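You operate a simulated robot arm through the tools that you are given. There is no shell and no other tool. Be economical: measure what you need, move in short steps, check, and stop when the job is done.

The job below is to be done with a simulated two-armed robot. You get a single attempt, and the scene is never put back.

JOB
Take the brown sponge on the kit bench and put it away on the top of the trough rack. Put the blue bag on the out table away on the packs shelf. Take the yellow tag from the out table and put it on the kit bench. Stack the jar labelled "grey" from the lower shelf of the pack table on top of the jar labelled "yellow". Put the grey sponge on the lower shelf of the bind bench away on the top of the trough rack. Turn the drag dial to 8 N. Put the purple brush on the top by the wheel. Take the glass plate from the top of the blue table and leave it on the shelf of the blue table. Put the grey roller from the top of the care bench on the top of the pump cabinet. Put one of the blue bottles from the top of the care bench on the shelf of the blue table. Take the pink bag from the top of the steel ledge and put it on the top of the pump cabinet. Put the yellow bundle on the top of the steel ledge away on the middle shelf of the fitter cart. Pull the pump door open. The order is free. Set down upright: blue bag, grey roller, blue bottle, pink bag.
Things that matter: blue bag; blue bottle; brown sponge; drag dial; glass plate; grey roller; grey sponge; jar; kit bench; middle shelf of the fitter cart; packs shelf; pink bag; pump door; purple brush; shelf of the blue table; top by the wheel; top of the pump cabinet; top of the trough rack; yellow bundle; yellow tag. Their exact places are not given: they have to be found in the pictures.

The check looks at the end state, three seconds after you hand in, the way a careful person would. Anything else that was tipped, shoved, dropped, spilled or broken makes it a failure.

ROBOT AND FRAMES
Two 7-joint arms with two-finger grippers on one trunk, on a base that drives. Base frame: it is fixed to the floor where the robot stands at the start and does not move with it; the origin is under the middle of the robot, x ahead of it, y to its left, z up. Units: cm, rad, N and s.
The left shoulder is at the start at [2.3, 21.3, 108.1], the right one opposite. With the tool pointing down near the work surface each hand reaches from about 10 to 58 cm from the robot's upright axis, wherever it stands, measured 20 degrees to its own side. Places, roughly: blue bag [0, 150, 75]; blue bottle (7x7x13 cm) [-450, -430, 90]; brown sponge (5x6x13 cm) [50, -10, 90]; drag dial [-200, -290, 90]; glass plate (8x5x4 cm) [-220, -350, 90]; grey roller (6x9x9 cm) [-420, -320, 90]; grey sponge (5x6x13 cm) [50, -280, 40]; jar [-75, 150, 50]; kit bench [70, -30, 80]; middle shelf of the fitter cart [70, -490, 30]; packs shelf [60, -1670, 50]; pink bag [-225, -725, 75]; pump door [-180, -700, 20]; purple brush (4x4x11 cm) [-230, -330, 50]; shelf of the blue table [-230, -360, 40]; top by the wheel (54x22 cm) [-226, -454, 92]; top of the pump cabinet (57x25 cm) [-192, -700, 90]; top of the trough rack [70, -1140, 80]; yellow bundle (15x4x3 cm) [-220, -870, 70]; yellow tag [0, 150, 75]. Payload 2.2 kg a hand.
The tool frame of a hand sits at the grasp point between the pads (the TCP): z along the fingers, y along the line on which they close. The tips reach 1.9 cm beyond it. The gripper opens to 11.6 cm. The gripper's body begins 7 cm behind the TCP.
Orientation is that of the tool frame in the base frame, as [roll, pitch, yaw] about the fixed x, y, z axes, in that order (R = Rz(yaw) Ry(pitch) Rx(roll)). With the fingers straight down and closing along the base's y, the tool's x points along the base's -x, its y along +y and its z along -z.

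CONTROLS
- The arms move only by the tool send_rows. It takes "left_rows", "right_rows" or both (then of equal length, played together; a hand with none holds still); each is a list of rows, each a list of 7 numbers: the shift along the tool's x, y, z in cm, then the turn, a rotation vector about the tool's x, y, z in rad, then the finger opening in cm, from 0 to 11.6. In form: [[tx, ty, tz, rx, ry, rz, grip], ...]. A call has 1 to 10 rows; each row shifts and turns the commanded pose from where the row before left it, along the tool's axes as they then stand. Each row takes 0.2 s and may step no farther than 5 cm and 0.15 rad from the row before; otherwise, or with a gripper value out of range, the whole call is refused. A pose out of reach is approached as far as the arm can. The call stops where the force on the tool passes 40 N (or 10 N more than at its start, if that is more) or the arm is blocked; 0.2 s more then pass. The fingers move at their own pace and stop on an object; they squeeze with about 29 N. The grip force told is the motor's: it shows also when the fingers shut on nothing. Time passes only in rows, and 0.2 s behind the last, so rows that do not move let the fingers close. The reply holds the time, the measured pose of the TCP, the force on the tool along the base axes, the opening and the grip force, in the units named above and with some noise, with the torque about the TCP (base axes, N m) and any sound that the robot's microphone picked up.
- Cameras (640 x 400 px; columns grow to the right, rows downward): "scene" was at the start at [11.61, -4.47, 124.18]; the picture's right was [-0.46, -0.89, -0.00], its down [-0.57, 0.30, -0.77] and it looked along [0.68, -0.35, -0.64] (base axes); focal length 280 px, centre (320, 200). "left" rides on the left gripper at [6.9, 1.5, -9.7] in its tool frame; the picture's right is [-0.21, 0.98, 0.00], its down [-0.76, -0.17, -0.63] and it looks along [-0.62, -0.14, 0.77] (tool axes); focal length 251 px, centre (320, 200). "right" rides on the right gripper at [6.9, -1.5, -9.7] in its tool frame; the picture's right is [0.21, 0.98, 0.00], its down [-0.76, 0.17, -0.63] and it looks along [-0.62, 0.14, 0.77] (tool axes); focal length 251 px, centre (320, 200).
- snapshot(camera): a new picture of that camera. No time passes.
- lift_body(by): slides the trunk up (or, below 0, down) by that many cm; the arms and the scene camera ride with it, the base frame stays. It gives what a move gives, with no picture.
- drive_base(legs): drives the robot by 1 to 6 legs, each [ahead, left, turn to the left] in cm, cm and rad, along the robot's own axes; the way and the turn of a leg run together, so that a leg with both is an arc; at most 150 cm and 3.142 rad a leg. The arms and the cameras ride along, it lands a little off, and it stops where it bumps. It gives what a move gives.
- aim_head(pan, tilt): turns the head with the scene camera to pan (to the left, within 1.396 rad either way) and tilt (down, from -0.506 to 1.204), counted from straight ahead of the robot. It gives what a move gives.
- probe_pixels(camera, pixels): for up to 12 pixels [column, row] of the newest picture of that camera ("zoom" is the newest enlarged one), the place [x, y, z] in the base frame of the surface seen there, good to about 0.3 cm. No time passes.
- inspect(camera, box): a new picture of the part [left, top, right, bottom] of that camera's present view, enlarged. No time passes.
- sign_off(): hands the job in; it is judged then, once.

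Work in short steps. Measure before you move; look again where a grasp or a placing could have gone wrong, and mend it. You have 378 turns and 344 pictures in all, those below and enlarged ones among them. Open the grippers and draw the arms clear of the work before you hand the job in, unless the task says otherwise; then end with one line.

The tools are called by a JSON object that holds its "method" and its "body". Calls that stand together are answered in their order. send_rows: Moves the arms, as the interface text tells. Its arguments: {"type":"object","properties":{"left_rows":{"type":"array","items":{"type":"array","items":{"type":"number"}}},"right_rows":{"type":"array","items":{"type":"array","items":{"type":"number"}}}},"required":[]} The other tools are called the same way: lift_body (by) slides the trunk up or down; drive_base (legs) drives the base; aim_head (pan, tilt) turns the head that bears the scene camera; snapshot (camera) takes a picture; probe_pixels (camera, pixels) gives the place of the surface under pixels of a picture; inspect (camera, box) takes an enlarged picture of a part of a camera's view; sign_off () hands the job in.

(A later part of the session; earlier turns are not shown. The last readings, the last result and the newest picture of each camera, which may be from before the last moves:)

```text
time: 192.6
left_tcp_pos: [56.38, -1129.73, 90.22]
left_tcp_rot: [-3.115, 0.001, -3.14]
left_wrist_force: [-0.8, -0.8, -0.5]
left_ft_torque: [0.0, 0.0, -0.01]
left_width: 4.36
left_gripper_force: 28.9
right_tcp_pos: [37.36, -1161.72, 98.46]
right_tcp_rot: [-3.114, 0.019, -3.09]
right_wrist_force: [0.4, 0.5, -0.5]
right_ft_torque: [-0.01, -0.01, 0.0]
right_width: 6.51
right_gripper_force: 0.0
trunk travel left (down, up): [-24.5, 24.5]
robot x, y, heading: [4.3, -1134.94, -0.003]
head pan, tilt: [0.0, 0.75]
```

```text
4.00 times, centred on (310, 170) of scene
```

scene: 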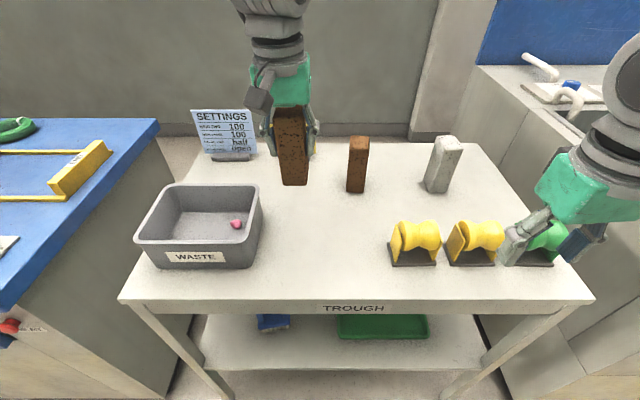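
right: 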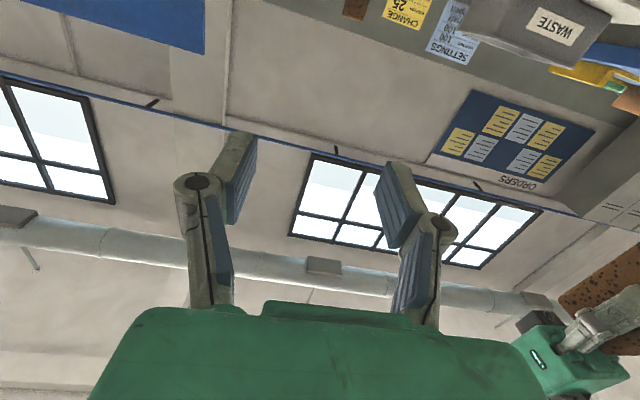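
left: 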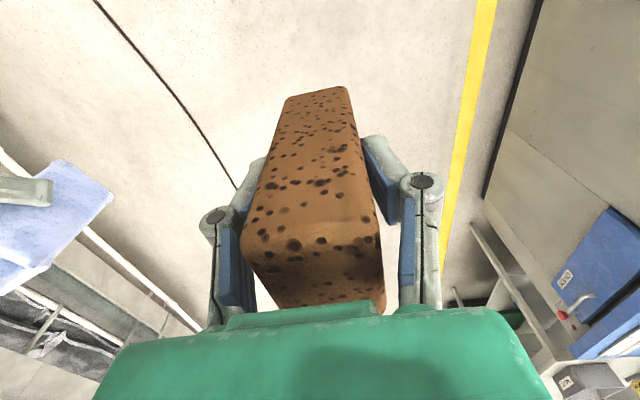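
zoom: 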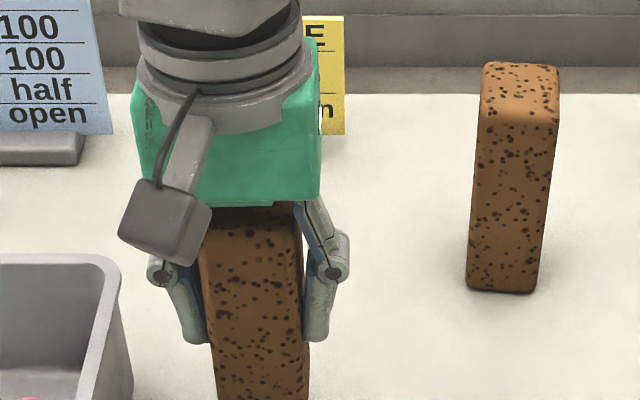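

Close to the surface; I lower in small steps until contact, then open to 6.5 only (the bin is near) and rise.

{"method": "send_rows", "body": {"left_rows": [[0, 0, 0.7, 0, 0, 0, 3.5], [0, 0, 0.5, 0, 0, 0, 3.5], [0, 0, 0.3, 0, 0, 0, 3.5], [0, 0, 0, 0, 0, 0, 3.5]]}}

{"method": "inspect", "body": {"camera": "scene", "box": [230, 130, 390, 230]}}

```text
time: 193.6
left_tcp_pos: [56.35, -1129.71, 88.43]
left_tcp_rot: [-3.117, -0.001, -3.142]
left_wrist_force: [0.3, 0.0, -0.6]
left_ft_torque: [-0.04, -0.02, 0.03]
left_width: 4.34
left_gripper_force: 28.8
right_tcp_pos: [37.36, -1161.73, 98.47]
right_tcp_rot: [-3.113, 0.018, -3.092]
right_wrist_force: [-0.6, 0.1, -0.2]
right_ft_torque: [0.0, 0.0, -0.02]
right_width: 6.49
right_gripper_force: 0.1
trunk travel left (down, up): [-24.5, 24.5]
robot x, y, heading: [4.05, -1134.54, 0.0]
head pan, tilt: [0.0, 0.75]
```

```text
4.00 times, centred on (310, 180) of scene
```

zoom: 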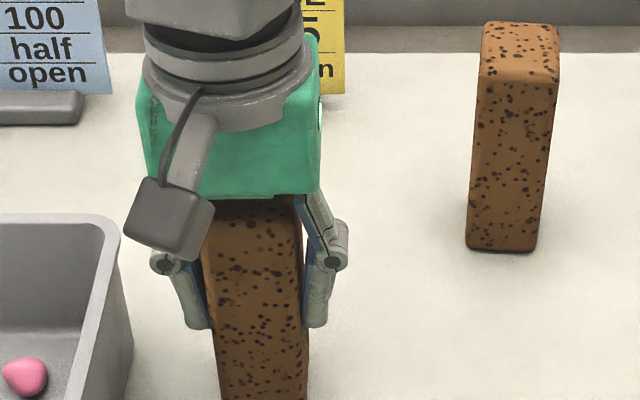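

No contact yet. A few more millimetres.

{"method": "send_rows", "body": {"left_rows": [[0, 0, 0.3, 0, 0, 0, 3.5], [0, 0, 0.2, 0, 0, 0, 3.5], [0, 0, 0, 0, 0, 0, 3.5]]}}

{"method": "inspect", "body": {"camera": "scene", "box": [240, 150, 340, 250]}}

```text
time: 194.4
left_tcp_pos: [56.29, -1129.92, 88.09]
left_tcp_rot: [-3.121, 0.001, -3.141]
left_wrist_force: [0.4, -2.5, 4.4]
left_ft_torque: [-0.02, -0.21, -0.04]
left_width: 4.34
left_gripper_force: 28.7
right_tcp_pos: [37.42, -1161.71, 98.47]
right_tcp_rot: [-3.114, 0.016, -3.093]
right_wrist_force: [0.0, 0.5, -0.2]
right_ft_torque: [-0.04, -0.01, 0.0]
right_width: 6.52
right_gripper_force: 0.1
trunk travel left (down, up): [-24.5, 24.5]
robot x, y, heading: [4.41, -1134.94, 0.003]
head pan, tilt: [0.0, 0.75]
```

```text
4.00 times, centred on (290, 200) of scene
```

zoom: 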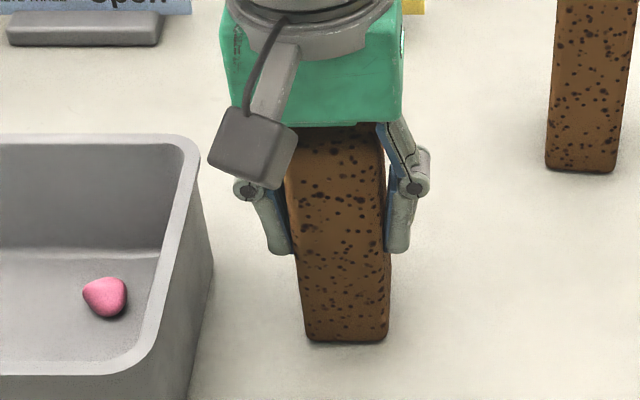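

Contact (4 N). I open to 6.6 and rise straight up.

{"method": "send_rows", "body": {"left_rows": [[0, 0, 0, 0, 0, 0, 5.2], [0, 0, 0, 0, 0, 0, 6.4], [0, 0, 0, 0, 0, 0, 6.4], [0, 0, -2, 0, 0, 0, 6.4], [0, 0, -4, 0, 0, 0, 6.4], [0, 0, -4, 0, 0, 0, 6.4], [0, 0, -4, 0, 0, 0, 6.4]]}}

{"method": "snapshot", "body": {"camera": "scene"}}

```text
time: 196.0
left_tcp_pos: [55.45, -1130.49, 101.34]
left_tcp_rot: [3.14, 0.005, 3.115]
left_wrist_force: [-0.4, 0.8, -0.2]
left_ft_torque: [-0.01, -0.01, 0.02]
left_width: 6.42
left_gripper_force: 0.0
right_tcp_pos: [37.33, -1161.9, 98.36]
right_tcp_rot: [-3.113, 0.02, -3.094]
right_wrist_force: [-0.6, -0.7, 0.3]
right_ft_torque: [-0.02, 0.02, 0.04]
right_width: 6.51
right_gripper_force: 0.1
trunk travel left (down, up): [-24.5, 24.5]
robot x, y, heading: [4.4, -1134.61, -0.001]
head pan, tilt: [0.0, 0.75]
```

```text
262 pictures are left
```

scene: 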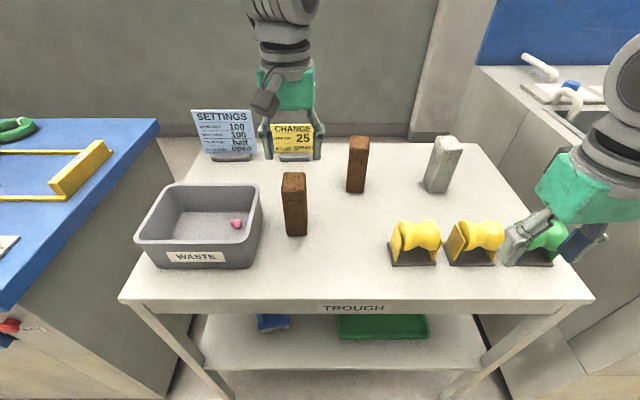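

Brown sponge is placed. I back off 18 cm and turn right to look for the fallen bag.

{"method": "drive_base", "body": {"legs": [[-18, 0, 0], [0, 0, -0.8]]}}

{"method": "aim_head", "body": {"pan": -0.9, "tilt": 0.8}}

{"method": "snapshot", "body": {"camera": "scene"}}

{"method": "snapshot", "body": {"camera": "right"}}

```text
time: 198.4
left_tcp_pos: [37.41, -1140.33, 101.6]
left_tcp_rot: [-3.136, 0.005, 2.913]
left_wrist_force: [0.4, 0.7, 0.1]
left_ft_torque: [-0.03, -0.04, 0.0]
left_width: 6.41
left_gripper_force: 0.2
right_tcp_pos: [13.17, -1167.31, 98.73]
right_tcp_rot: [-3.107, 0.02, 2.984]
right_wrist_force: [0.3, 1.2, -0.5]
right_ft_torque: [0.0, 0.02, 0.03]
right_width: 6.5
right_gripper_force: 0.1
trunk travel left (down, up): [-24.5, 24.5]
robot x, y, heading: [-13.48, -1134.77, -0.211]
head pan, tilt: [0.0, 0.75]
stopped in leg 2: the robot was blocked; the commanded pose is now the measured one
```

```text
time: 199.6
left_tcp_pos: [37.29, -1140.66, 101.47]
left_tcp_rot: [-3.14, 0.005, 2.913]
left_wrist_force: [0.3, -0.5, 0.5]
left_ft_torque: [0.01, 0.0, -0.05]
left_width: 6.41
left_gripper_force: 0.1
right_tcp_pos: [12.99, -1167.72, 98.59]
right_tcp_rot: [-3.11, 0.024, 2.983]
right_wrist_force: [0.2, 0.6, 0.3]
right_ft_torque: [0.0, 0.02, -0.01]
right_width: 6.51
right_gripper_force: 0.1
trunk travel left (down, up): [-24.5, 24.5]
robot x, y, heading: [-13.57, -1134.82, -0.206]
head pan, tilt: [-0.901, 0.799]
```

```text
261 pictures are left
```

scene: 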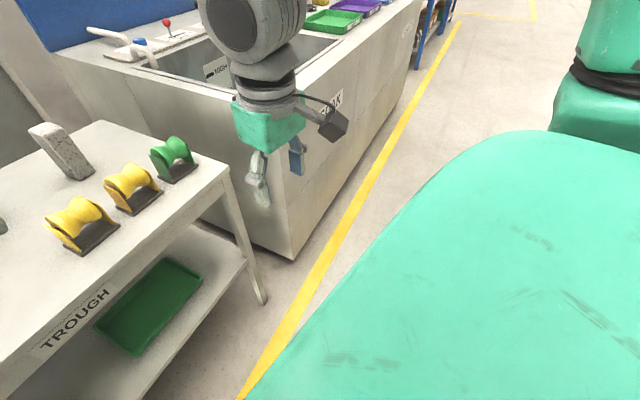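

```text
260 pictures are left
```

right: 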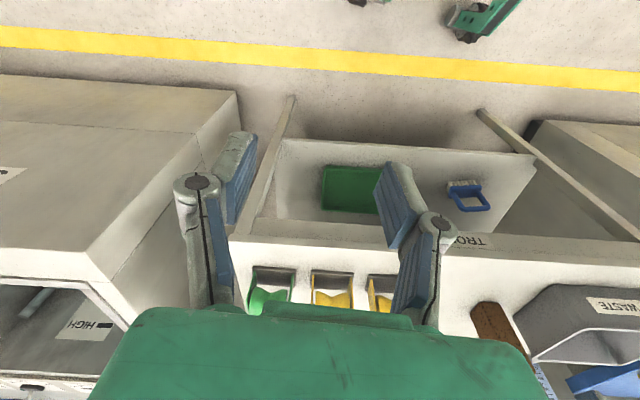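

The turn was blocked, perhaps by the bag near the base. I move away to the left (+y) 60 cm and look back.

{"method": "drive_base", "body": {"legs": [[-5, 70, 0]]}}

{"method": "aim_head", "body": {"pan": -1.1, "tilt": 0.55}}

{"method": "snapshot", "body": {"camera": "scene"}}

```text
time: 203.5
left_tcp_pos: [46.87, -1070.82, 101.49]
left_tcp_rot: [3.139, 0.005, 2.91]
left_wrist_force: [-0.5, -0.9, -0.3]
left_ft_torque: [0.03, 0.01, 0.0]
left_width: 6.41
left_gripper_force: 0.1
right_tcp_pos: [22.46, -1097.9, 98.52]
right_tcp_rot: [-3.116, 0.022, 2.978]
right_wrist_force: [-1.1, 0.0, 0.1]
right_ft_torque: [-0.01, -0.03, 0.01]
right_width: 6.5
right_gripper_force: 0.0
trunk travel left (down, up): [-24.5, 24.5]
robot x, y, heading: [-3.81, -1064.01, -0.21]
head pan, tilt: [-0.901, 0.799]
```

```text
time: 204.3
left_tcp_pos: [46.73, -1070.74, 101.51]
left_tcp_rot: [-3.141, 0.009, 2.906]
left_wrist_force: [0.3, 0.3, 0.5]
left_ft_torque: [0.08, -0.04, -0.02]
left_width: 6.4
left_gripper_force: 0.1
right_tcp_pos: [22.28, -1097.57, 98.66]
right_tcp_rot: [-3.113, 0.026, 2.978]
right_wrist_force: [-0.1, 0.6, 0.1]
right_ft_torque: [-0.02, -0.04, 0.0]
right_width: 6.53
right_gripper_force: 0.0
trunk travel left (down, up): [-24.5, 24.5]
robot x, y, heading: [-3.73, -1064.39, -0.206]
head pan, tilt: [-1.1, 0.55]
```

```text
259 pictures are left
```

scene: 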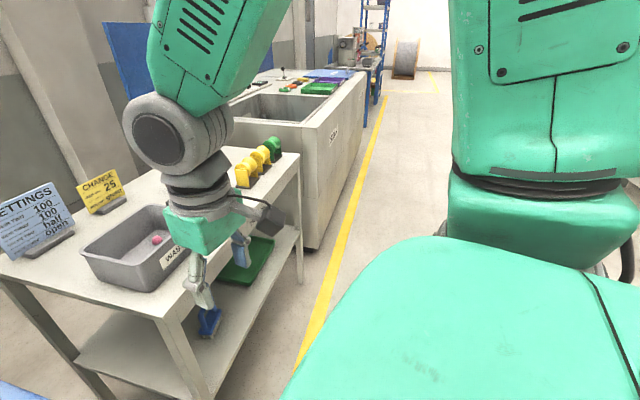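

I back off into the lane I came by and turn to face down the aisle to see the floor.

{"method": "drive_base", "body": {"legs": [[-45, 0, 0], [0, 0, -1.3]]}}

{"method": "aim_head", "body": {"pan": 0.0, "tilt": 0.55}}

{"method": "snapshot", "body": {"camera": "scene"}}

```text
time: 210.1
left_tcp_pos: [-36.96, -1105.31, 101.66]
left_tcp_rot: [-3.138, 0.009, 1.639]
left_wrist_force: [-0.3, -0.3, 0.6]
left_ft_torque: [-0.01, 0.0, 0.01]
left_width: 6.42
left_gripper_force: 0.0
right_tcp_pos: [-70.06, -1090.07, 98.76]
right_tcp_rot: [-3.108, 0.025, 1.71]
right_wrist_force: [-0.6, 0.1, 0.1]
right_ft_torque: [0.02, 0.04, -0.02]
right_width: 6.52
right_gripper_force: 0.1
trunk travel left (down, up): [-24.5, 24.5]
robot x, y, heading: [-46.68, -1055.58, -1.477]
head pan, tilt: [-1.1, 0.55]
```

```text
time: 211.4
left_tcp_pos: [-37.07, -1104.94, 101.73]
left_tcp_rot: [-3.137, 0.011, 1.639]
left_wrist_force: [0.0, -0.9, -0.1]
left_ft_torque: [-0.03, 0.01, -0.02]
left_width: 6.42
left_gripper_force: 0.0
right_tcp_pos: [-70.02, -1089.87, 98.74]
right_tcp_rot: [-3.108, 0.025, 1.711]
right_wrist_force: [0.1, 0.7, 0.1]
right_ft_torque: [-0.02, 0.01, 0.0]
right_width: 6.52
right_gripper_force: 0.0
trunk travel left (down, up): [-24.5, 24.5]
robot x, y, heading: [-46.64, -1055.11, -1.476]
head pan, tilt: [0.0, 0.55]
```

```text
258 pictures are left
```

scene: 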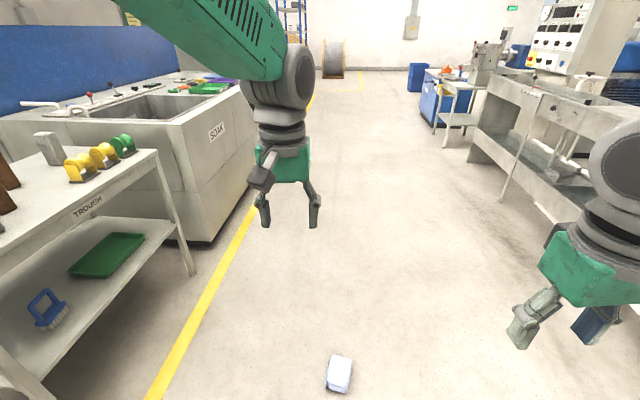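

The bag lies on the floor at (340,373). I zoom and measure it.

{"method": "inspect", "body": {"camera": "scene", "box": [300, 340, 380, 399]}}

{"method": "probe_pixels", "body": {"camera": "scene", "pixels": [[340, 365], [330, 355], [352, 357], [338, 385], [340, 375], [346, 390], [328, 388], [360, 380]]}}

```text
6.78 times, centred on (340, 370) of scene
```

zoom: 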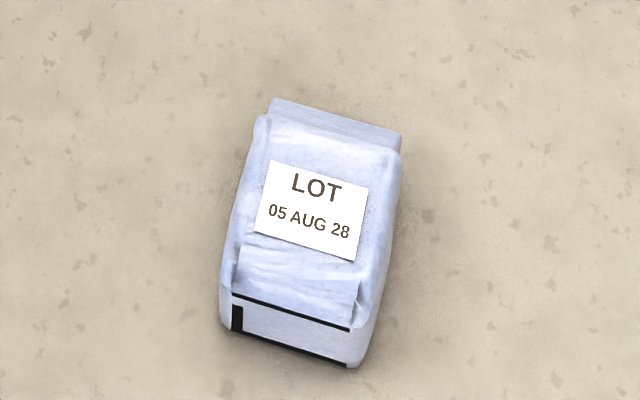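

```text
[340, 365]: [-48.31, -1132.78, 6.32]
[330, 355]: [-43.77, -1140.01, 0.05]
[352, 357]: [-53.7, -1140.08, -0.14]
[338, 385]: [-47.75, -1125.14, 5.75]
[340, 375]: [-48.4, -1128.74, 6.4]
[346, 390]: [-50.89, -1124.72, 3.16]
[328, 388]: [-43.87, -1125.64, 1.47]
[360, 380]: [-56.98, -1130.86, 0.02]
```

The bag lies flat, label up, centre ≈(-48.5,-1131), 6.4 cm thick. I lower the trunk fully and see how near the base's front is and whether the right hand can reach the floor.

{"method": "lift_body", "body": {"by": -24}}

{"method": "aim_head", "body": {"pan": 0.0, "tilt": 1.1}}

{"method": "snapshot", "body": {"camera": "scene"}}

```text
time: 213.9
left_tcp_pos: [-36.97, -1104.92, 77.76]
left_tcp_rot: [-3.138, 0.01, 1.638]
left_wrist_force: [0.9, -0.3, 0.1]
left_ft_torque: [-0.01, -0.02, -0.04]
left_width: 6.4
left_gripper_force: 0.1
right_tcp_pos: [-69.96, -1089.83, 74.77]
right_tcp_rot: [-3.109, 0.025, 1.709]
right_wrist_force: [-0.3, 0.1, 0.6]
right_ft_torque: [-0.05, -0.02, 0.02]
right_width: 6.49
right_gripper_force: 0.0
trunk travel left (down, up): [-0.5, 48.5]
robot x, y, heading: [-46.55, -1055.38, -1.479]
head pan, tilt: [0.0, 0.55]
```

```text
time: 214.9
left_tcp_pos: [-37.02, -1104.95, 77.82]
left_tcp_rot: [-3.139, 0.011, 1.639]
left_wrist_force: [-1.2, -0.5, 0.0]
left_ft_torque: [-0.01, -0.02, 0.0]
left_width: 6.4
left_gripper_force: 0.0
right_tcp_pos: [-69.97, -1089.8, 74.96]
right_tcp_rot: [-3.11, 0.025, 1.708]
right_wrist_force: [1.1, 0.2, 0.0]
right_ft_torque: [0.0, 0.0, -0.04]
right_width: 6.49
right_gripper_force: 0.0
trunk travel left (down, up): [-0.5, 48.5]
robot x, y, heading: [-46.63, -1055.33, -1.477]
head pan, tilt: [0.0, 1.1]
```

```text
256 pictures are left
```

scene: 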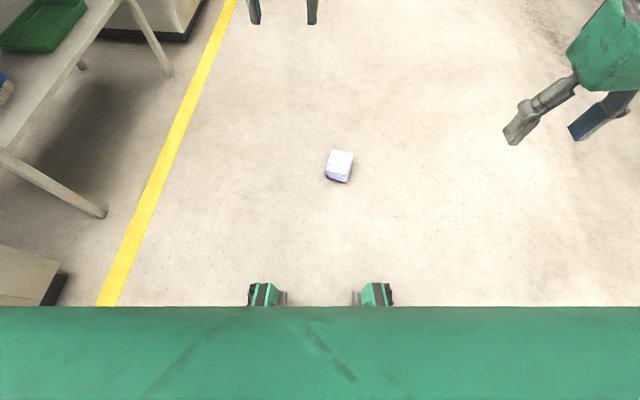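

Two base legs show at (265,293) and (375,293). I measure them.

{"method": "probe_pixels", "body": {"camera": "scene", "pixels": [[265, 290], [375, 290], [265, 300], [284, 298], [354, 298], [265, 282], [340, 155], [337, 178], [328, 172], [350, 175]]}}

{"method": "inspect", "body": {"camera": "scene", "box": [230, 130, 430, 310]}}

```text
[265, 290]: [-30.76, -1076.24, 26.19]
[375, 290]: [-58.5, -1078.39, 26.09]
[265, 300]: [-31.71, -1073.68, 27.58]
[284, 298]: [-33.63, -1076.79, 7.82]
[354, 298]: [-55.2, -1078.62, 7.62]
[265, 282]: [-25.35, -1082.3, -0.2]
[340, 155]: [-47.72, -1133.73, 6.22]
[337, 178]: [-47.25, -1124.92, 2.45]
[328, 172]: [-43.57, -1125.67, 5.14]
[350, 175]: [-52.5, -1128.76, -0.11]
```

```text
2.22 times, centred on (330, 220) of scene
```

zoom: 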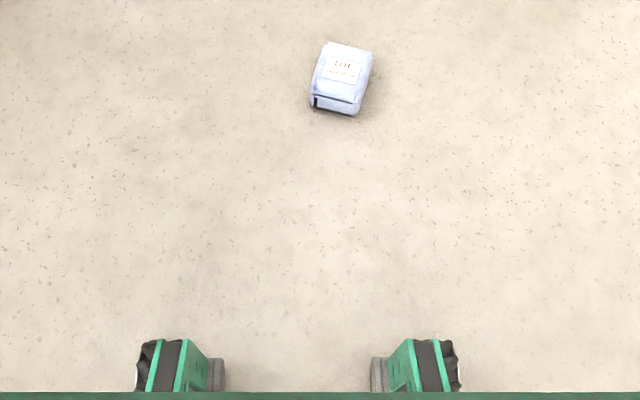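

The base front is 25 cm ahead of the axis. I bring the bag to 37 cm ahead and 16 right, then probe how far down the right hand gets.

{"method": "drive_base", "body": {"legs": [[38, 8, 0]]}}

{"method": "snapshot", "body": {"camera": "right"}}

{"method": "snapshot", "body": {"camera": "scene"}}

```text
time: 217.3
left_tcp_pos: [-26.17, -1141.94, 77.86]
left_tcp_rot: [-3.138, 0.009, 1.63]
left_wrist_force: [0.1, 0.3, -0.7]
left_ft_torque: [0.02, 0.0, -0.01]
left_width: 6.38
left_gripper_force: 0.0
right_tcp_pos: [-58.82, -1126.44, 74.8]
right_tcp_rot: [-3.11, 0.025, 1.703]
right_wrist_force: [0.3, 0.9, 0.2]
right_ft_torque: [0.0, 0.0, 0.02]
right_width: 6.48
right_gripper_force: 0.1
trunk travel left (down, up): [-0.5, 48.5]
robot x, y, heading: [-35.19, -1091.82, -1.486]
head pan, tilt: [0.0, 1.1]
```

```text
254 pictures are left
```

right: 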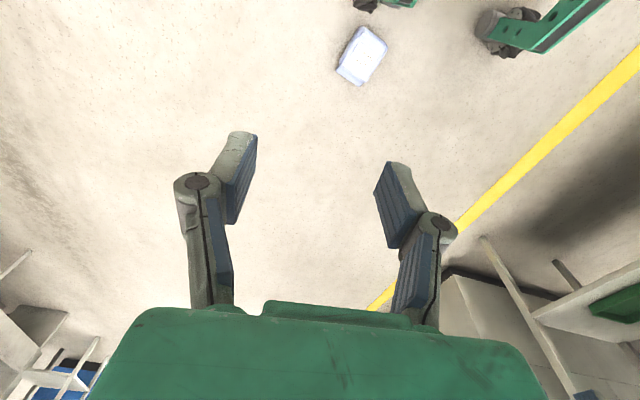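

```text
253 pictures are left
```

scene: 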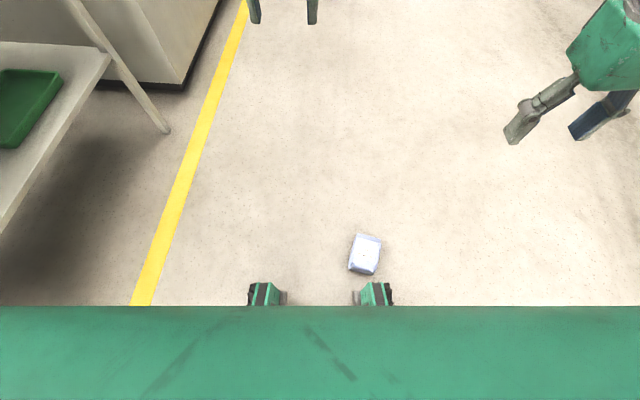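

Descending 48 cm while moving over the bag; the limit will show.

{"method": "send_rows", "body": {"right_rows": [[-0.63, 0.99, 4.7, 0, 0, 0, 11.6], [-0.63, 0.99, 4.7, 0, 0, 0, 11.6], [-0.63, 0.99, 4.7, 0, 0, 0, 11.6], [-0.63, 0.99, 4.7, 0, 0, 0, 11.6], [-0.63, 0.99, 4.7, 0, 0, 0, 11.6], [-0.63, 0.99, 4.7, 0, 0, 0, 11.6], [-0.63, 0.99, 4.7, 0, 0, 0, 11.6], [-0.63, 0.99, 4.7, 0, 0, 0, 11.6], [-0.63, 0.99, 4.7, 0, 0, 0, 11.6], [-0.63, 0.99, 4.7, 0, 0, 0, 11.6]]}}

{"method": "snapshot", "body": {"camera": "right"}}

```text
time: 219.5
left_tcp_pos: [-25.95, -1141.79, 77.9]
left_tcp_rot: [-3.136, 0.012, 1.632]
left_wrist_force: [0.3, -0.1, 0.7]
left_ft_torque: [0.0, 0.01, -0.01]
left_width: 6.36
left_gripper_force: 0.0
right_tcp_pos: [-49.73, -1133.2, 27.87]
right_tcp_rot: [-3.107, 0.029, 1.704]
right_wrist_force: [-1.2, -0.6, -0.7]
right_ft_torque: [0.06, 0.01, 0.0]
right_width: 11.59
right_gripper_force: 0.0
trunk travel left (down, up): [-0.5, 48.5]
robot x, y, heading: [-35.22, -1091.89, -1.489]
head pan, tilt: [0.0, 1.1]
```

```text
252 pictures are left
```

right: 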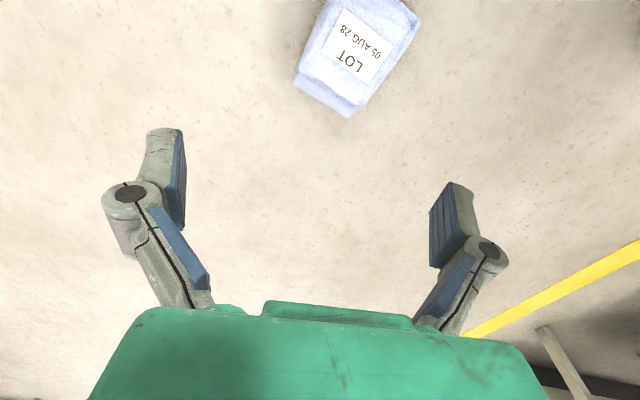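

Good so far. I probe the bag's outline from this closer view.

{"method": "probe_pixels", "body": {"camera": "right", "pixels": [[300, 80], [352, 112], [310, 45], [410, 30], [325, 10], [375, 90], [350, 55], [330, 85], [395, 60], [316, 82], [330, 3], [412, 12]]}}

```text
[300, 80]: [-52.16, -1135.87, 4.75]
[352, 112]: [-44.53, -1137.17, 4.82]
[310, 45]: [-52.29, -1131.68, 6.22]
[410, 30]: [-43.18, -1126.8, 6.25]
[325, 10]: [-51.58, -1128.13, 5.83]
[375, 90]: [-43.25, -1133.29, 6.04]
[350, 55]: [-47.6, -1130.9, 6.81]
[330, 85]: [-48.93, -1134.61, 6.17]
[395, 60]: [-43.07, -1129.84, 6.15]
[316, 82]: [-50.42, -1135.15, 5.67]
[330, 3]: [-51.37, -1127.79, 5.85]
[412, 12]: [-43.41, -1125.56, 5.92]
```

The bag's sides run almost along y, width ≈9 cm, centre (-47.8,-1131.4). I align the hand and lower to z≈10.

{"method": "send_rows", "body": {"right_rows": [[0, 0, 0, 0, 0, 0.1, 11.6], [0, 0, 0, 0, 0, 0.1, 11.6], [1.9, 1.77, 0, 0, 0, 0, 11.6], [0, 0, 4.4, 0, 0, 0, 11.6], [0, 0, 4.4, 0, 0, 0, 11.6], [0, 0, 4.4, 0, 0, 0, 11.6], [0, 0, 4.4, 0, 0, 0, 11.6]]}}

{"method": "snapshot", "body": {"camera": "right"}}

```text
time: 221.1
left_tcp_pos: [-25.93, -1141.72, 77.89]
left_tcp_rot: [-3.138, 0.013, 1.632]
left_wrist_force: [0.1, -0.2, 0.3]
left_ft_torque: [-0.05, 0.0, -0.02]
left_width: 6.38
left_gripper_force: 0.2
right_tcp_pos: [-47.99, -1131.86, 10.07]
right_tcp_rot: [-3.116, 0.035, 1.505]
right_wrist_force: [0.5, -0.9, 0.6]
right_ft_torque: [0.06, 0.01, -0.03]
right_width: 11.58
right_gripper_force: 0.1
trunk travel left (down, up): [-0.5, 48.5]
robot x, y, heading: [-34.87, -1091.85, -1.484]
head pan, tilt: [0.0, 1.1]
```

```text
251 pictures are left
```

right: 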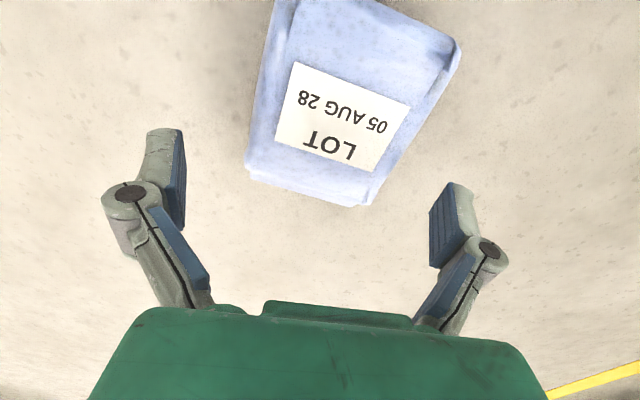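

I probe the edges again for the final alignment.

{"method": "probe_pixels", "body": {"camera": "right", "pixels": [[262, 90], [255, 140], [275, 40], [435, 80], [450, 50], [400, 150], [310, 20], [320, 200], [370, 200], [350, 60]]}}

```text
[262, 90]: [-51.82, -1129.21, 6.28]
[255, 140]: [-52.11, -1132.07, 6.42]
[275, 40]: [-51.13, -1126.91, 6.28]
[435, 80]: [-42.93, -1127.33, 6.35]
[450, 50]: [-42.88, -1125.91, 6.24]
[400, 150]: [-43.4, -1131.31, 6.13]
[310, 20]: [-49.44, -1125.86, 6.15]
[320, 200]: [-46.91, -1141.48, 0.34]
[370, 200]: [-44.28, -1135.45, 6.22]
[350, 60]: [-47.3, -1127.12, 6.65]
```

Rotate 0.085 more, shift 0.9 cm back, descend to z 2.8, and close.

{"method": "send_rows", "body": {"right_rows": [[0.9, 0.25, 0, 0, 0, 0.085, 11.6], [0, 0, 3, 0, 0.03, 0, 11.6], [0, 0, 3, 0, 0, 0, 11.6], [0, 0, 1.2, 0, 0, 0, 11.6]]}}

{"method": "snapshot", "body": {"camera": "right"}}

```text
time: 222.1
left_tcp_pos: [-25.93, -1141.77, 77.87]
left_tcp_rot: [-3.136, 0.011, 1.632]
left_wrist_force: [0.2, 0.7, 0.2]
left_ft_torque: [-0.02, 0.01, 0.02]
left_width: 6.39
left_gripper_force: 0.1
right_tcp_pos: [-47.85, -1130.82, 6.16]
right_tcp_rot: [-3.116, 0.007, 1.418]
right_wrist_force: [-0.1, -0.2, -0.4]
right_ft_torque: [0.01, -0.01, 0.03]
right_width: 11.61
right_gripper_force: 0.0
right hand out of reach, approached as far as the arm can: row 3, 4
trunk travel left (down, up): [-0.5, 48.5]
robot x, y, heading: [-35.33, -1091.94, -1.491]
head pan, tilt: [0.0, 1.1]
```

```text
250 pictures are left
```

right: 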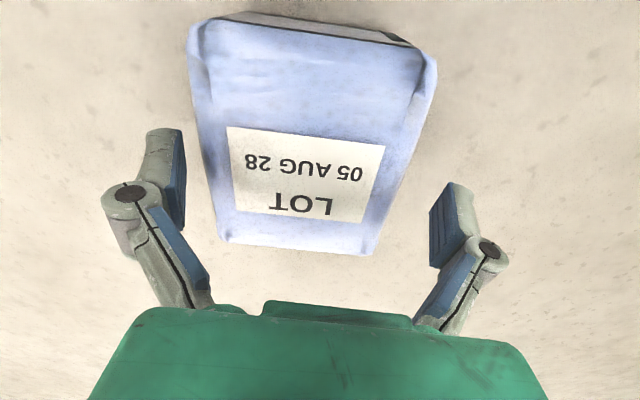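

Reach ends 3.4 cm too high. I raise the hand, move the base 6 cm ahead and 8 left (bag nearer the shoulder), and re-centre the hand.

{"method": "send_rows", "body": {"right_rows": [[0, 0, -3, 0, 0, 0, 11.6], [0, 0, -4, 0, 0, 0, 11.6], [0, 0, -4, 0, 0, 0, 11.6]]}}

{"method": "drive_base", "body": {"legs": [[6, 8, 0]]}}

{"method": "send_rows", "body": {"right_rows": [[1.5, -2, 0, 0, 0, 0, 11.6], [1.5, -2, 0, 0, 0, 0, 11.6], [1.5, -2, 0, 0, 0, 0, 11.6], [1.5, -2, 0, 0, 0, 0, 11.6]]}}

{"method": "snapshot", "body": {"camera": "right"}}

{"method": "snapshot", "body": {"camera": "scene"}}

```text
time: 222.9
left_tcp_pos: [-25.89, -1141.75, 77.95]
left_tcp_rot: [-3.138, 0.012, 1.632]
left_wrist_force: [-0.9, -0.3, -0.4]
left_ft_torque: [-0.01, 0.0, -0.01]
left_width: 6.44
left_gripper_force: 0.0
right_tcp_pos: [-47.44, -1130.79, 17.31]
right_tcp_rot: [-3.117, 0.007, 1.419]
right_wrist_force: [0.8, 0.2, 0.3]
right_ft_torque: [-0.03, -0.02, -0.01]
right_width: 11.61
right_gripper_force: 0.0
trunk travel left (down, up): [-0.5, 48.5]
robot x, y, heading: [-35.71, -1091.64, -1.482]
head pan, tilt: [0.0, 1.1]
```

```text
time: 224.0
left_tcp_pos: [-22.3, -1145.38, 78.36]
left_tcp_rot: [3.122, 0.021, 1.629]
left_wrist_force: [-1.6, -0.5, 0.5]
left_ft_torque: [0.0, -0.11, 0.0]
left_width: 6.38
left_gripper_force: 0.1
right_tcp_pos: [-42.34, -1134.9, 17.17]
right_tcp_rot: [-3.141, 0.008, 1.41]
right_wrist_force: [-1.6, 0.3, 0.0]
right_ft_torque: [0.02, -0.13, 0.0]
right_width: 11.61
right_gripper_force: 0.2
trunk travel left (down, up): [-0.5, 48.5]
robot x, y, heading: [-29.49, -1095.75, -1.484]
head pan, tilt: [0.0, 1.1]
stopped in leg 1: the robot was blocked; the commanded pose is now the measured one
```

```text
time: 225.0
left_tcp_pos: [-18.86, -1145.11, 78.12]
left_tcp_rot: [-3.126, 0.02, 1.632]
left_wrist_force: [1.4, 0.2, -0.1]
left_ft_torque: [-0.01, 0.11, -0.01]
left_width: 6.36
left_gripper_force: 0.0
right_tcp_pos: [-47.6, -1127.76, 17.78]
right_tcp_rot: [-3.11, 0.016, 1.418]
right_wrist_force: [0.8, -1.4, 0.0]
right_ft_torque: [-0.02, 0.11, -0.03]
right_width: 11.6
right_gripper_force: 0.1
trunk travel left (down, up): [-0.5, 48.5]
robot x, y, heading: [-28.84, -1095.95, -1.478]
head pan, tilt: [0.0, 1.1]
```

```text
249 pictures are left
```

right: 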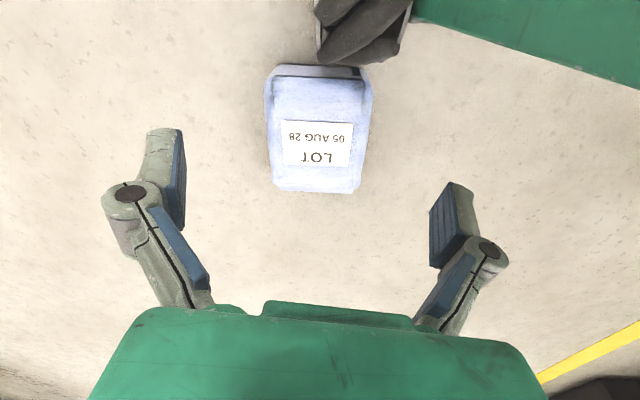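

```text
248 pictures are left
```

scene: 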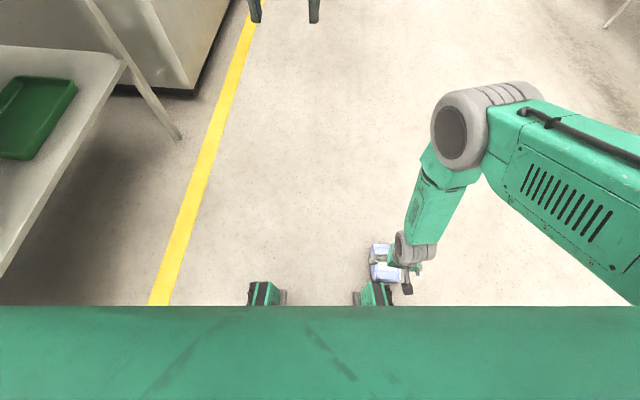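

The wheel touches the bag's bottom end. I measure where the bag is now.

{"method": "probe_pixels", "body": {"camera": "right", "pixels": [[270, 100], [368, 100], [274, 185], [358, 190], [280, 75], [350, 75], [320, 145], [345, 60], [315, 185]]}}

```text
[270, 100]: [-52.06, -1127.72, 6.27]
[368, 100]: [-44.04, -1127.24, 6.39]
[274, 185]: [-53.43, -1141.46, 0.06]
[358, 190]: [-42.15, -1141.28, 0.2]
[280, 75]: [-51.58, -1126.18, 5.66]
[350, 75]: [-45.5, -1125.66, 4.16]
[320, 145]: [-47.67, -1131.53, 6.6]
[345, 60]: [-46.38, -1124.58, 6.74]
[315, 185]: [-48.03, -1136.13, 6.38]
```

Bag centre ≈(-48.1,-1131.3). I shift 3.5 cm and descend.

{"method": "send_rows", "body": {"right_rows": [[-1.75, 0, 0, 0, 0, 0, 11.6], [-1.75, 0, 2, 0, 0, 0, 11.6], [0, 0, 3.3, 0, 0, 0, 11.6], [0, 0, 3.3, 0, 0, 0, 11.6], [0, 0, 3.3, 0, 0, 0, 11.6], [0, 0, 2.9, 0, 0, 0, 11.6], [0, 0, 0, 0, 0, 0, 11.6]]}}

{"method": "snapshot", "body": {"camera": "right"}}

```text
time: 226.2
left_tcp_pos: [-21.45, -1144.96, 78.45]
left_tcp_rot: [3.133, 0.021, 1.629]
left_wrist_force: [-1.1, -0.8, -0.5]
left_ft_torque: [0.01, -0.01, -0.01]
left_width: 6.4
left_gripper_force: 0.0
right_tcp_pos: [-48.98, -1131.52, 7.4]
right_tcp_rot: [-3.139, 0.008, 1.42]
right_wrist_force: [1.7, 13.1, 45.3]
right_ft_torque: [-0.75, -2.73, 0.59]
right_width: 11.78
right_gripper_force: 0.0
trunk travel left (down, up): [-0.5, 48.5]
robot x, y, heading: [-29.37, -1096.17, -1.484]
head pan, tilt: [0.0, 1.1]
stopped in row 5 (right hand): the force on the tool passed its limit at 175 N (the readings are from after the stop); the commanded pose is now the measured one
```

```text
247 pictures are left
```

right: 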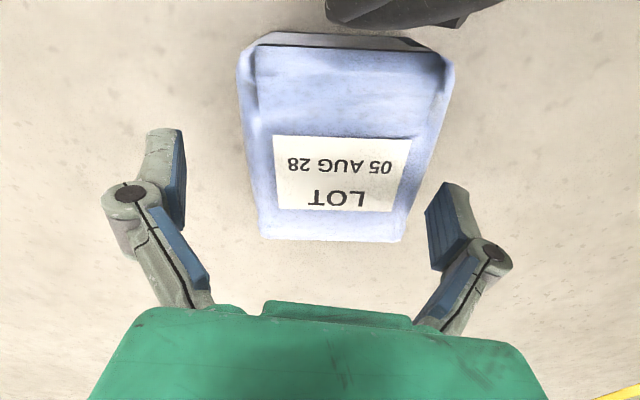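

The +y finger pressed on the bag's edge (the body swayed ~1.4 cm). I lift, shift +1.1 cm and look again.

{"method": "send_rows", "body": {"right_rows": [[0, 0, -3, 0, 0, 0, 11.6], [0, 1.1, 0, 0, 0, 0, 11.6], [0, 0, 0, 0, 0, 0, 11.6], [0, 0, 0, 0, 0, 0, 11.6]]}}

{"method": "snapshot", "body": {"camera": "right"}}

{"method": "probe_pixels", "body": {"camera": "right", "pixels": [[250, 120], [255, 150], [425, 120], [410, 160], [330, 100], [270, 180], [400, 180]]}}

```text
time: 227.2
left_tcp_pos: [-20.72, -1145.17, 78.01]
left_tcp_rot: [3.14, 0.019, 1.631]
left_wrist_force: [0.4, -0.5, -0.7]
left_ft_torque: [0.0, 0.02, -0.01]
left_width: 6.39
left_gripper_force: 0.0
right_tcp_pos: [-47.68, -1131.82, 10.28]
right_tcp_rot: [-3.129, 0.008, 1.422]
right_wrist_force: [1.2, 0.1, -0.2]
right_ft_torque: [0.02, -0.01, 0.0]
right_width: 11.6
right_gripper_force: 0.0
trunk travel left (down, up): [-0.5, 48.5]
robot x, y, heading: [-29.27, -1096.24, -1.485]
head pan, tilt: [0.0, 1.1]
```

```text
246 pictures are left
```

right: 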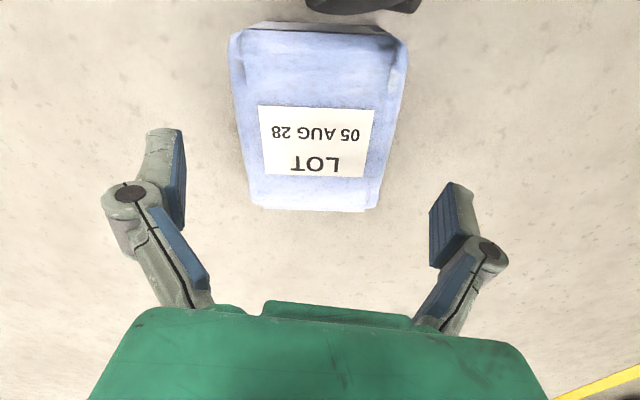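

```text
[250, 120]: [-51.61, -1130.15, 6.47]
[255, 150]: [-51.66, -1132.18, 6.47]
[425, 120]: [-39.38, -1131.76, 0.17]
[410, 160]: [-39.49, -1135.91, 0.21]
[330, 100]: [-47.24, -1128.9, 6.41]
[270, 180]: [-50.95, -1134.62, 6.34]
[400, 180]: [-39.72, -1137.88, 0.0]
```

Now centred within 0.3 cm. I descend in two stages.

{"method": "send_rows", "body": {"right_rows": [[0, -0.2, 1.5, 0, 0, 0, 11.6], [0, 0, 1.5, 0, 0, 0, 11.6], [0, 0, 1.2, 0, 0, 0, 11.6], [0, 0, 0, 0, 0, 0, 11.6]]}}

{"method": "snapshot", "body": {"camera": "right"}}

```text
time: 228.2
left_tcp_pos: [-20.79, -1144.93, 78.23]
left_tcp_rot: [3.135, 0.021, 1.632]
left_wrist_force: [0.0, -0.2, -0.1]
left_ft_torque: [0.01, 0.02, -0.02]
left_width: 6.41
left_gripper_force: 0.0
right_tcp_pos: [-48.16, -1131.6, 6.17]
right_tcp_rot: [-3.13, 0.009, 1.421]
right_wrist_force: [-0.3, -0.8, 0.6]
right_ft_torque: [-0.02, 0.01, 0.01]
right_width: 11.62
right_gripper_force: 0.1
trunk travel left (down, up): [-0.5, 48.5]
robot x, y, heading: [-29.17, -1096.25, -1.482]
head pan, tilt: [0.0, 1.1]
```

```text
245 pictures are left
```

right: 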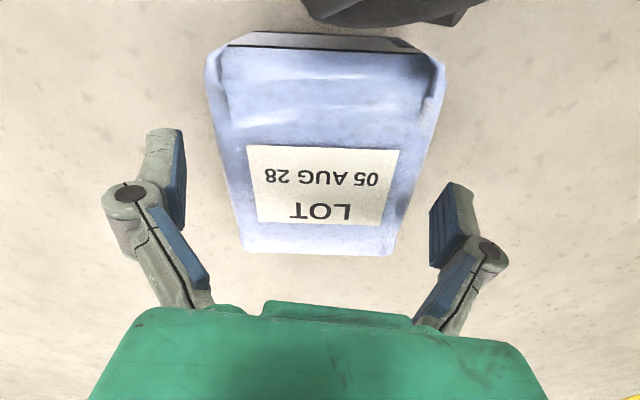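

No contact. Continue 3.3 cm down, then close.

{"method": "send_rows", "body": {"right_rows": [[0, 0.1, 1.2, 0, 0, 0, 11.6], [0, 0, 1.2, 0, 0, 0, 11.6], [0, 0, 0.9, 0, 0, 0, 11.6], [0, 0, 0, 0, 0, 0, 11.6]]}}

{"method": "snapshot", "body": {"camera": "right"}}

```text
time: 228.8
left_tcp_pos: [-20.76, -1144.86, 78.3]
left_tcp_rot: [3.138, 0.024, 1.629]
left_wrist_force: [0.7, 1.1, -0.6]
left_ft_torque: [-0.03, -0.03, -0.02]
left_width: 6.41
left_gripper_force: 0.0
right_tcp_pos: [-48.0, -1131.7, 3.98]
right_tcp_rot: [-3.13, 0.011, 1.426]
right_wrist_force: [-2.3, 5.9, 23.6]
right_ft_torque: [-0.18, 0.1, 0.55]
right_width: 11.81
right_gripper_force: 29.0
trunk travel left (down, up): [-0.5, 48.5]
robot x, y, heading: [-29.2, -1095.67, -1.486]
head pan, tilt: [0.0, 1.1]
stopped in row 3 (right hand): the force on the tool passed its limit at 62 N (the readings are from after the stop); the commanded pose is now the measured one
```

```text
244 pictures are left
```

right: 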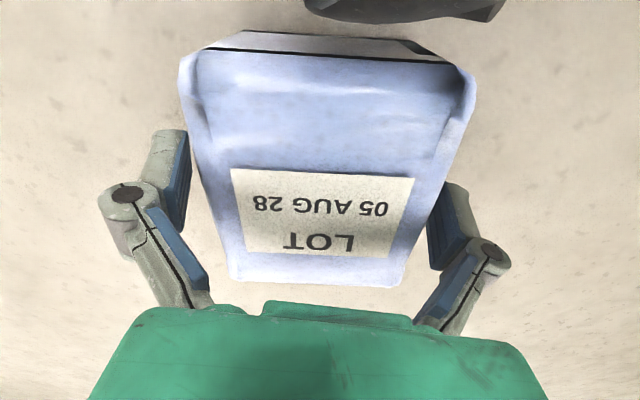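

The pads already straddle the bag's widest line (z≈3.3). I close here and try a gentle lift.

{"method": "send_rows", "body": {"right_rows": [[0, 0, 0, 0, 0, 0, 8], [0, 0, 0, 0, 0, 0, 6.5], [0, 0, 0, 0, 0, 0, 6.5], [0, 0, -1, 0, 0, 0, 6.5], [0, 0, -1, 0, 0, 0, 6.5], [0, 0, -1, 0, 0, 0, 6.5]]}}

{"method": "snapshot", "body": {"camera": "right"}}

```text
time: 230.2
left_tcp_pos: [-20.97, -1144.85, 78.37]
left_tcp_rot: [3.136, 0.02, 1.628]
left_wrist_force: [0.3, -0.1, 0.0]
left_ft_torque: [0.01, 0.0, -0.03]
left_width: 6.38
left_gripper_force: 0.0
right_tcp_pos: [-48.25, -1131.74, 6.88]
right_tcp_rot: [-3.13, 0.011, 1.424]
right_wrist_force: [-1.1, -0.4, 0.3]
right_ft_torque: [0.26, 0.24, 0.09]
right_width: 9.75
right_gripper_force: 29.5
trunk travel left (down, up): [-0.5, 48.5]
robot x, y, heading: [-29.18, -1095.91, -1.484]
head pan, tilt: [0.0, 1.1]
```

```text
243 pictures are left
```

right: 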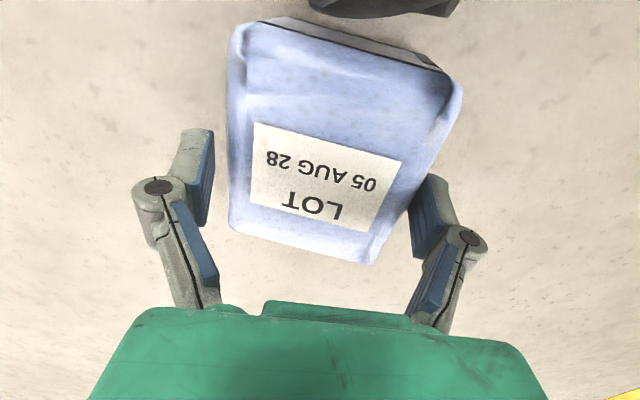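

It slipped to the top edge; the width grip at the middle is poor. I open, rise and look again — I'll instead take it by the narrower seal end.

{"method": "send_rows", "body": {"right_rows": [[0, 0, 0, 0, 0, 0, 11.6], [0, 0, 0, 0, 0, 0, 11.6], [0, 0, -4, 0, 0, 0, 11.6], [0, 0, -4, 0, 0, 0, 11.6]]}}

{"method": "snapshot", "body": {"camera": "right"}}

{"method": "inspect", "body": {"camera": "right", "box": [200, 0, 460, 200]}}

```text
time: 231.2
left_tcp_pos: [-20.93, -1144.88, 78.4]
left_tcp_rot: [3.138, 0.023, 1.627]
left_wrist_force: [0.1, 0.3, 0.2]
left_ft_torque: [0.02, -0.01, -0.04]
left_width: 6.4
left_gripper_force: 0.1
right_tcp_pos: [-47.84, -1131.58, 15.0]
right_tcp_rot: [-3.132, 0.009, 1.425]
right_wrist_force: [-0.2, 0.7, 0.2]
right_ft_torque: [-0.02, -0.03, -0.03]
right_width: 11.6
right_gripper_force: 0.0
trunk travel left (down, up): [-0.5, 48.5]
robot x, y, heading: [-28.99, -1096.0, -1.485]
head pan, tilt: [0.0, 1.1]
```

```text
242 pictures are left
```

right: 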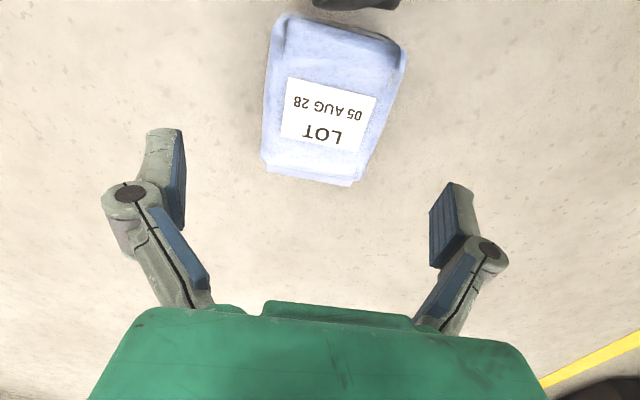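

```text
2.00 times, centred on (330, 100) of right
```

zoom: 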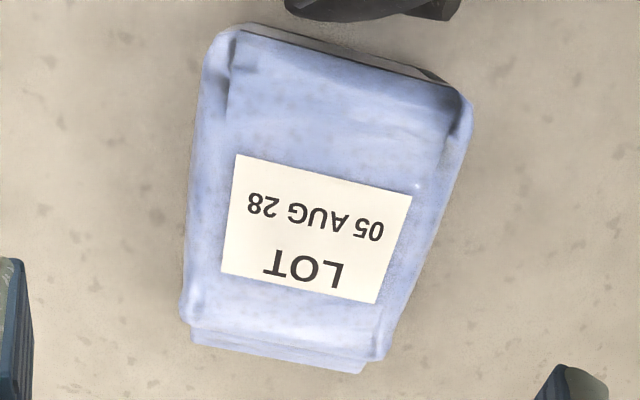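

I probe the seal ridge and the sides.

{"method": "probe_pixels", "body": {"camera": "zoom", "pixels": [[196, 338], [360, 368], [280, 352], [186, 300], [380, 352], [195, 200], [445, 190], [210, 70], [468, 120], [300, 60], [270, 330]]}}

```text
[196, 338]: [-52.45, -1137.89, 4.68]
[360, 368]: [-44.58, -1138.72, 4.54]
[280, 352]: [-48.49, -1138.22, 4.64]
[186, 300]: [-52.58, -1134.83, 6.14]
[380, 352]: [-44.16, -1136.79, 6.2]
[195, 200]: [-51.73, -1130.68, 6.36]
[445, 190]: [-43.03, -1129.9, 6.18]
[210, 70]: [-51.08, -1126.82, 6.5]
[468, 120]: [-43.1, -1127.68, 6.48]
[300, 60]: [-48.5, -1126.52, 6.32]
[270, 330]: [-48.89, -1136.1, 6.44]
```

Ridge centre ≈(-48.5,-1138.3), 8 cm wide, z 1.8–4.6. I shift the base 6 cm left, then 9 ahead so that the right hand can reach the floor there.

{"method": "drive_base", "body": {"legs": [[0, 6, 0], [9, 0, 0]]}}

{"method": "snapshot", "body": {"camera": "scene"}}

{"method": "snapshot", "body": {"camera": "right"}}

```text
time: 232.9
left_tcp_pos: [-16.61, -1153.89, 78.29]
left_tcp_rot: [3.116, 0.022, 1.625]
left_wrist_force: [-0.5, 0.3, 0.0]
left_ft_torque: [0.03, -0.11, -0.01]
left_width: 6.42
left_gripper_force: 0.2
right_tcp_pos: [-42.29, -1140.39, 14.45]
right_tcp_rot: [3.133, 0.002, 1.423]
right_wrist_force: [-0.5, -0.1, 0.0]
right_ft_torque: [-0.01, -0.11, 0.01]
right_width: 11.61
right_gripper_force: 0.1
trunk travel left (down, up): [-0.5, 48.5]
robot x, y, heading: [-23.36, -1104.71, -1.483]
head pan, tilt: [0.0, 1.1]
```

```text
240 pictures are left
```

scene: 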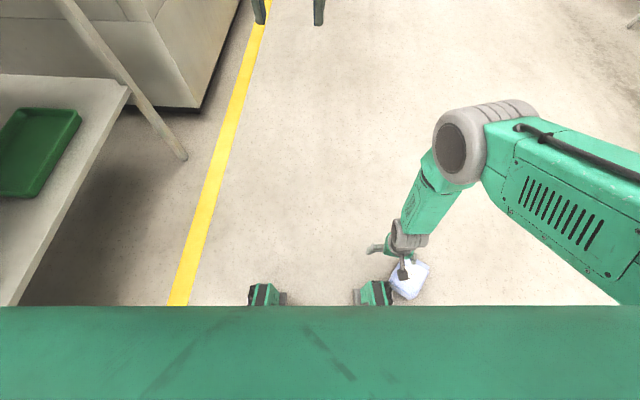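

```text
239 pictures are left
```

right: 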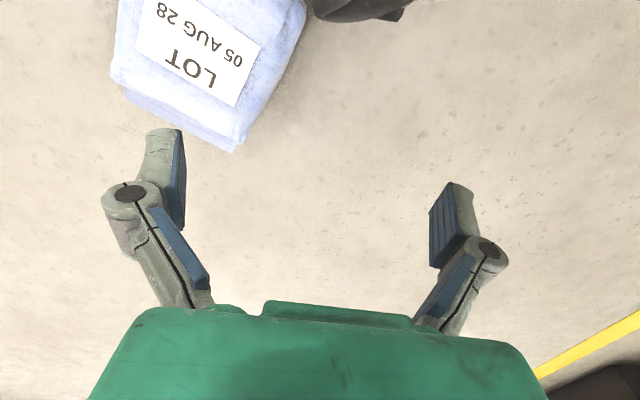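

The wheel nudged the bag a bit. I probe the ridge again.

{"method": "inspect", "body": {"camera": "right", "box": [90, 0, 330, 170]}}

{"method": "probe_pixels", "body": {"camera": "right", "pixels": [[127, 95], [234, 145], [180, 120], [115, 70], [245, 130], [180, 95], [120, 30], [300, 20], [200, 60]]}}

```text
2.35 times, centred on (210, 85) of right
```

zoom: 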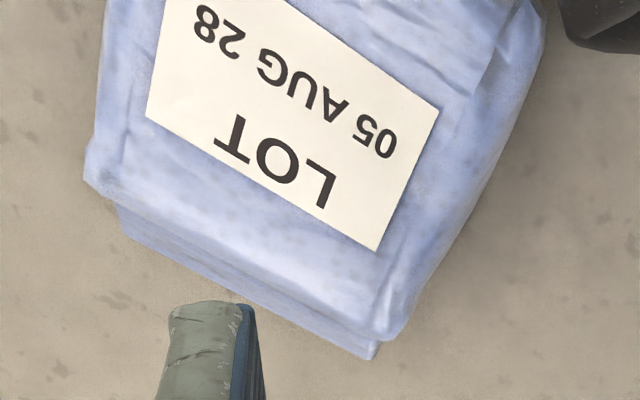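

```text
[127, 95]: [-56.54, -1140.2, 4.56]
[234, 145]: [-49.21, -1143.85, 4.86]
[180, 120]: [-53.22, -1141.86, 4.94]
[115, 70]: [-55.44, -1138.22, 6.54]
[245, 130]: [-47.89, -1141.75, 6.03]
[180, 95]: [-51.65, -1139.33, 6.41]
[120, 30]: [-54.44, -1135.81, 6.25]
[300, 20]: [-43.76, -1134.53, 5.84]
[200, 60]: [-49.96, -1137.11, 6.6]
```

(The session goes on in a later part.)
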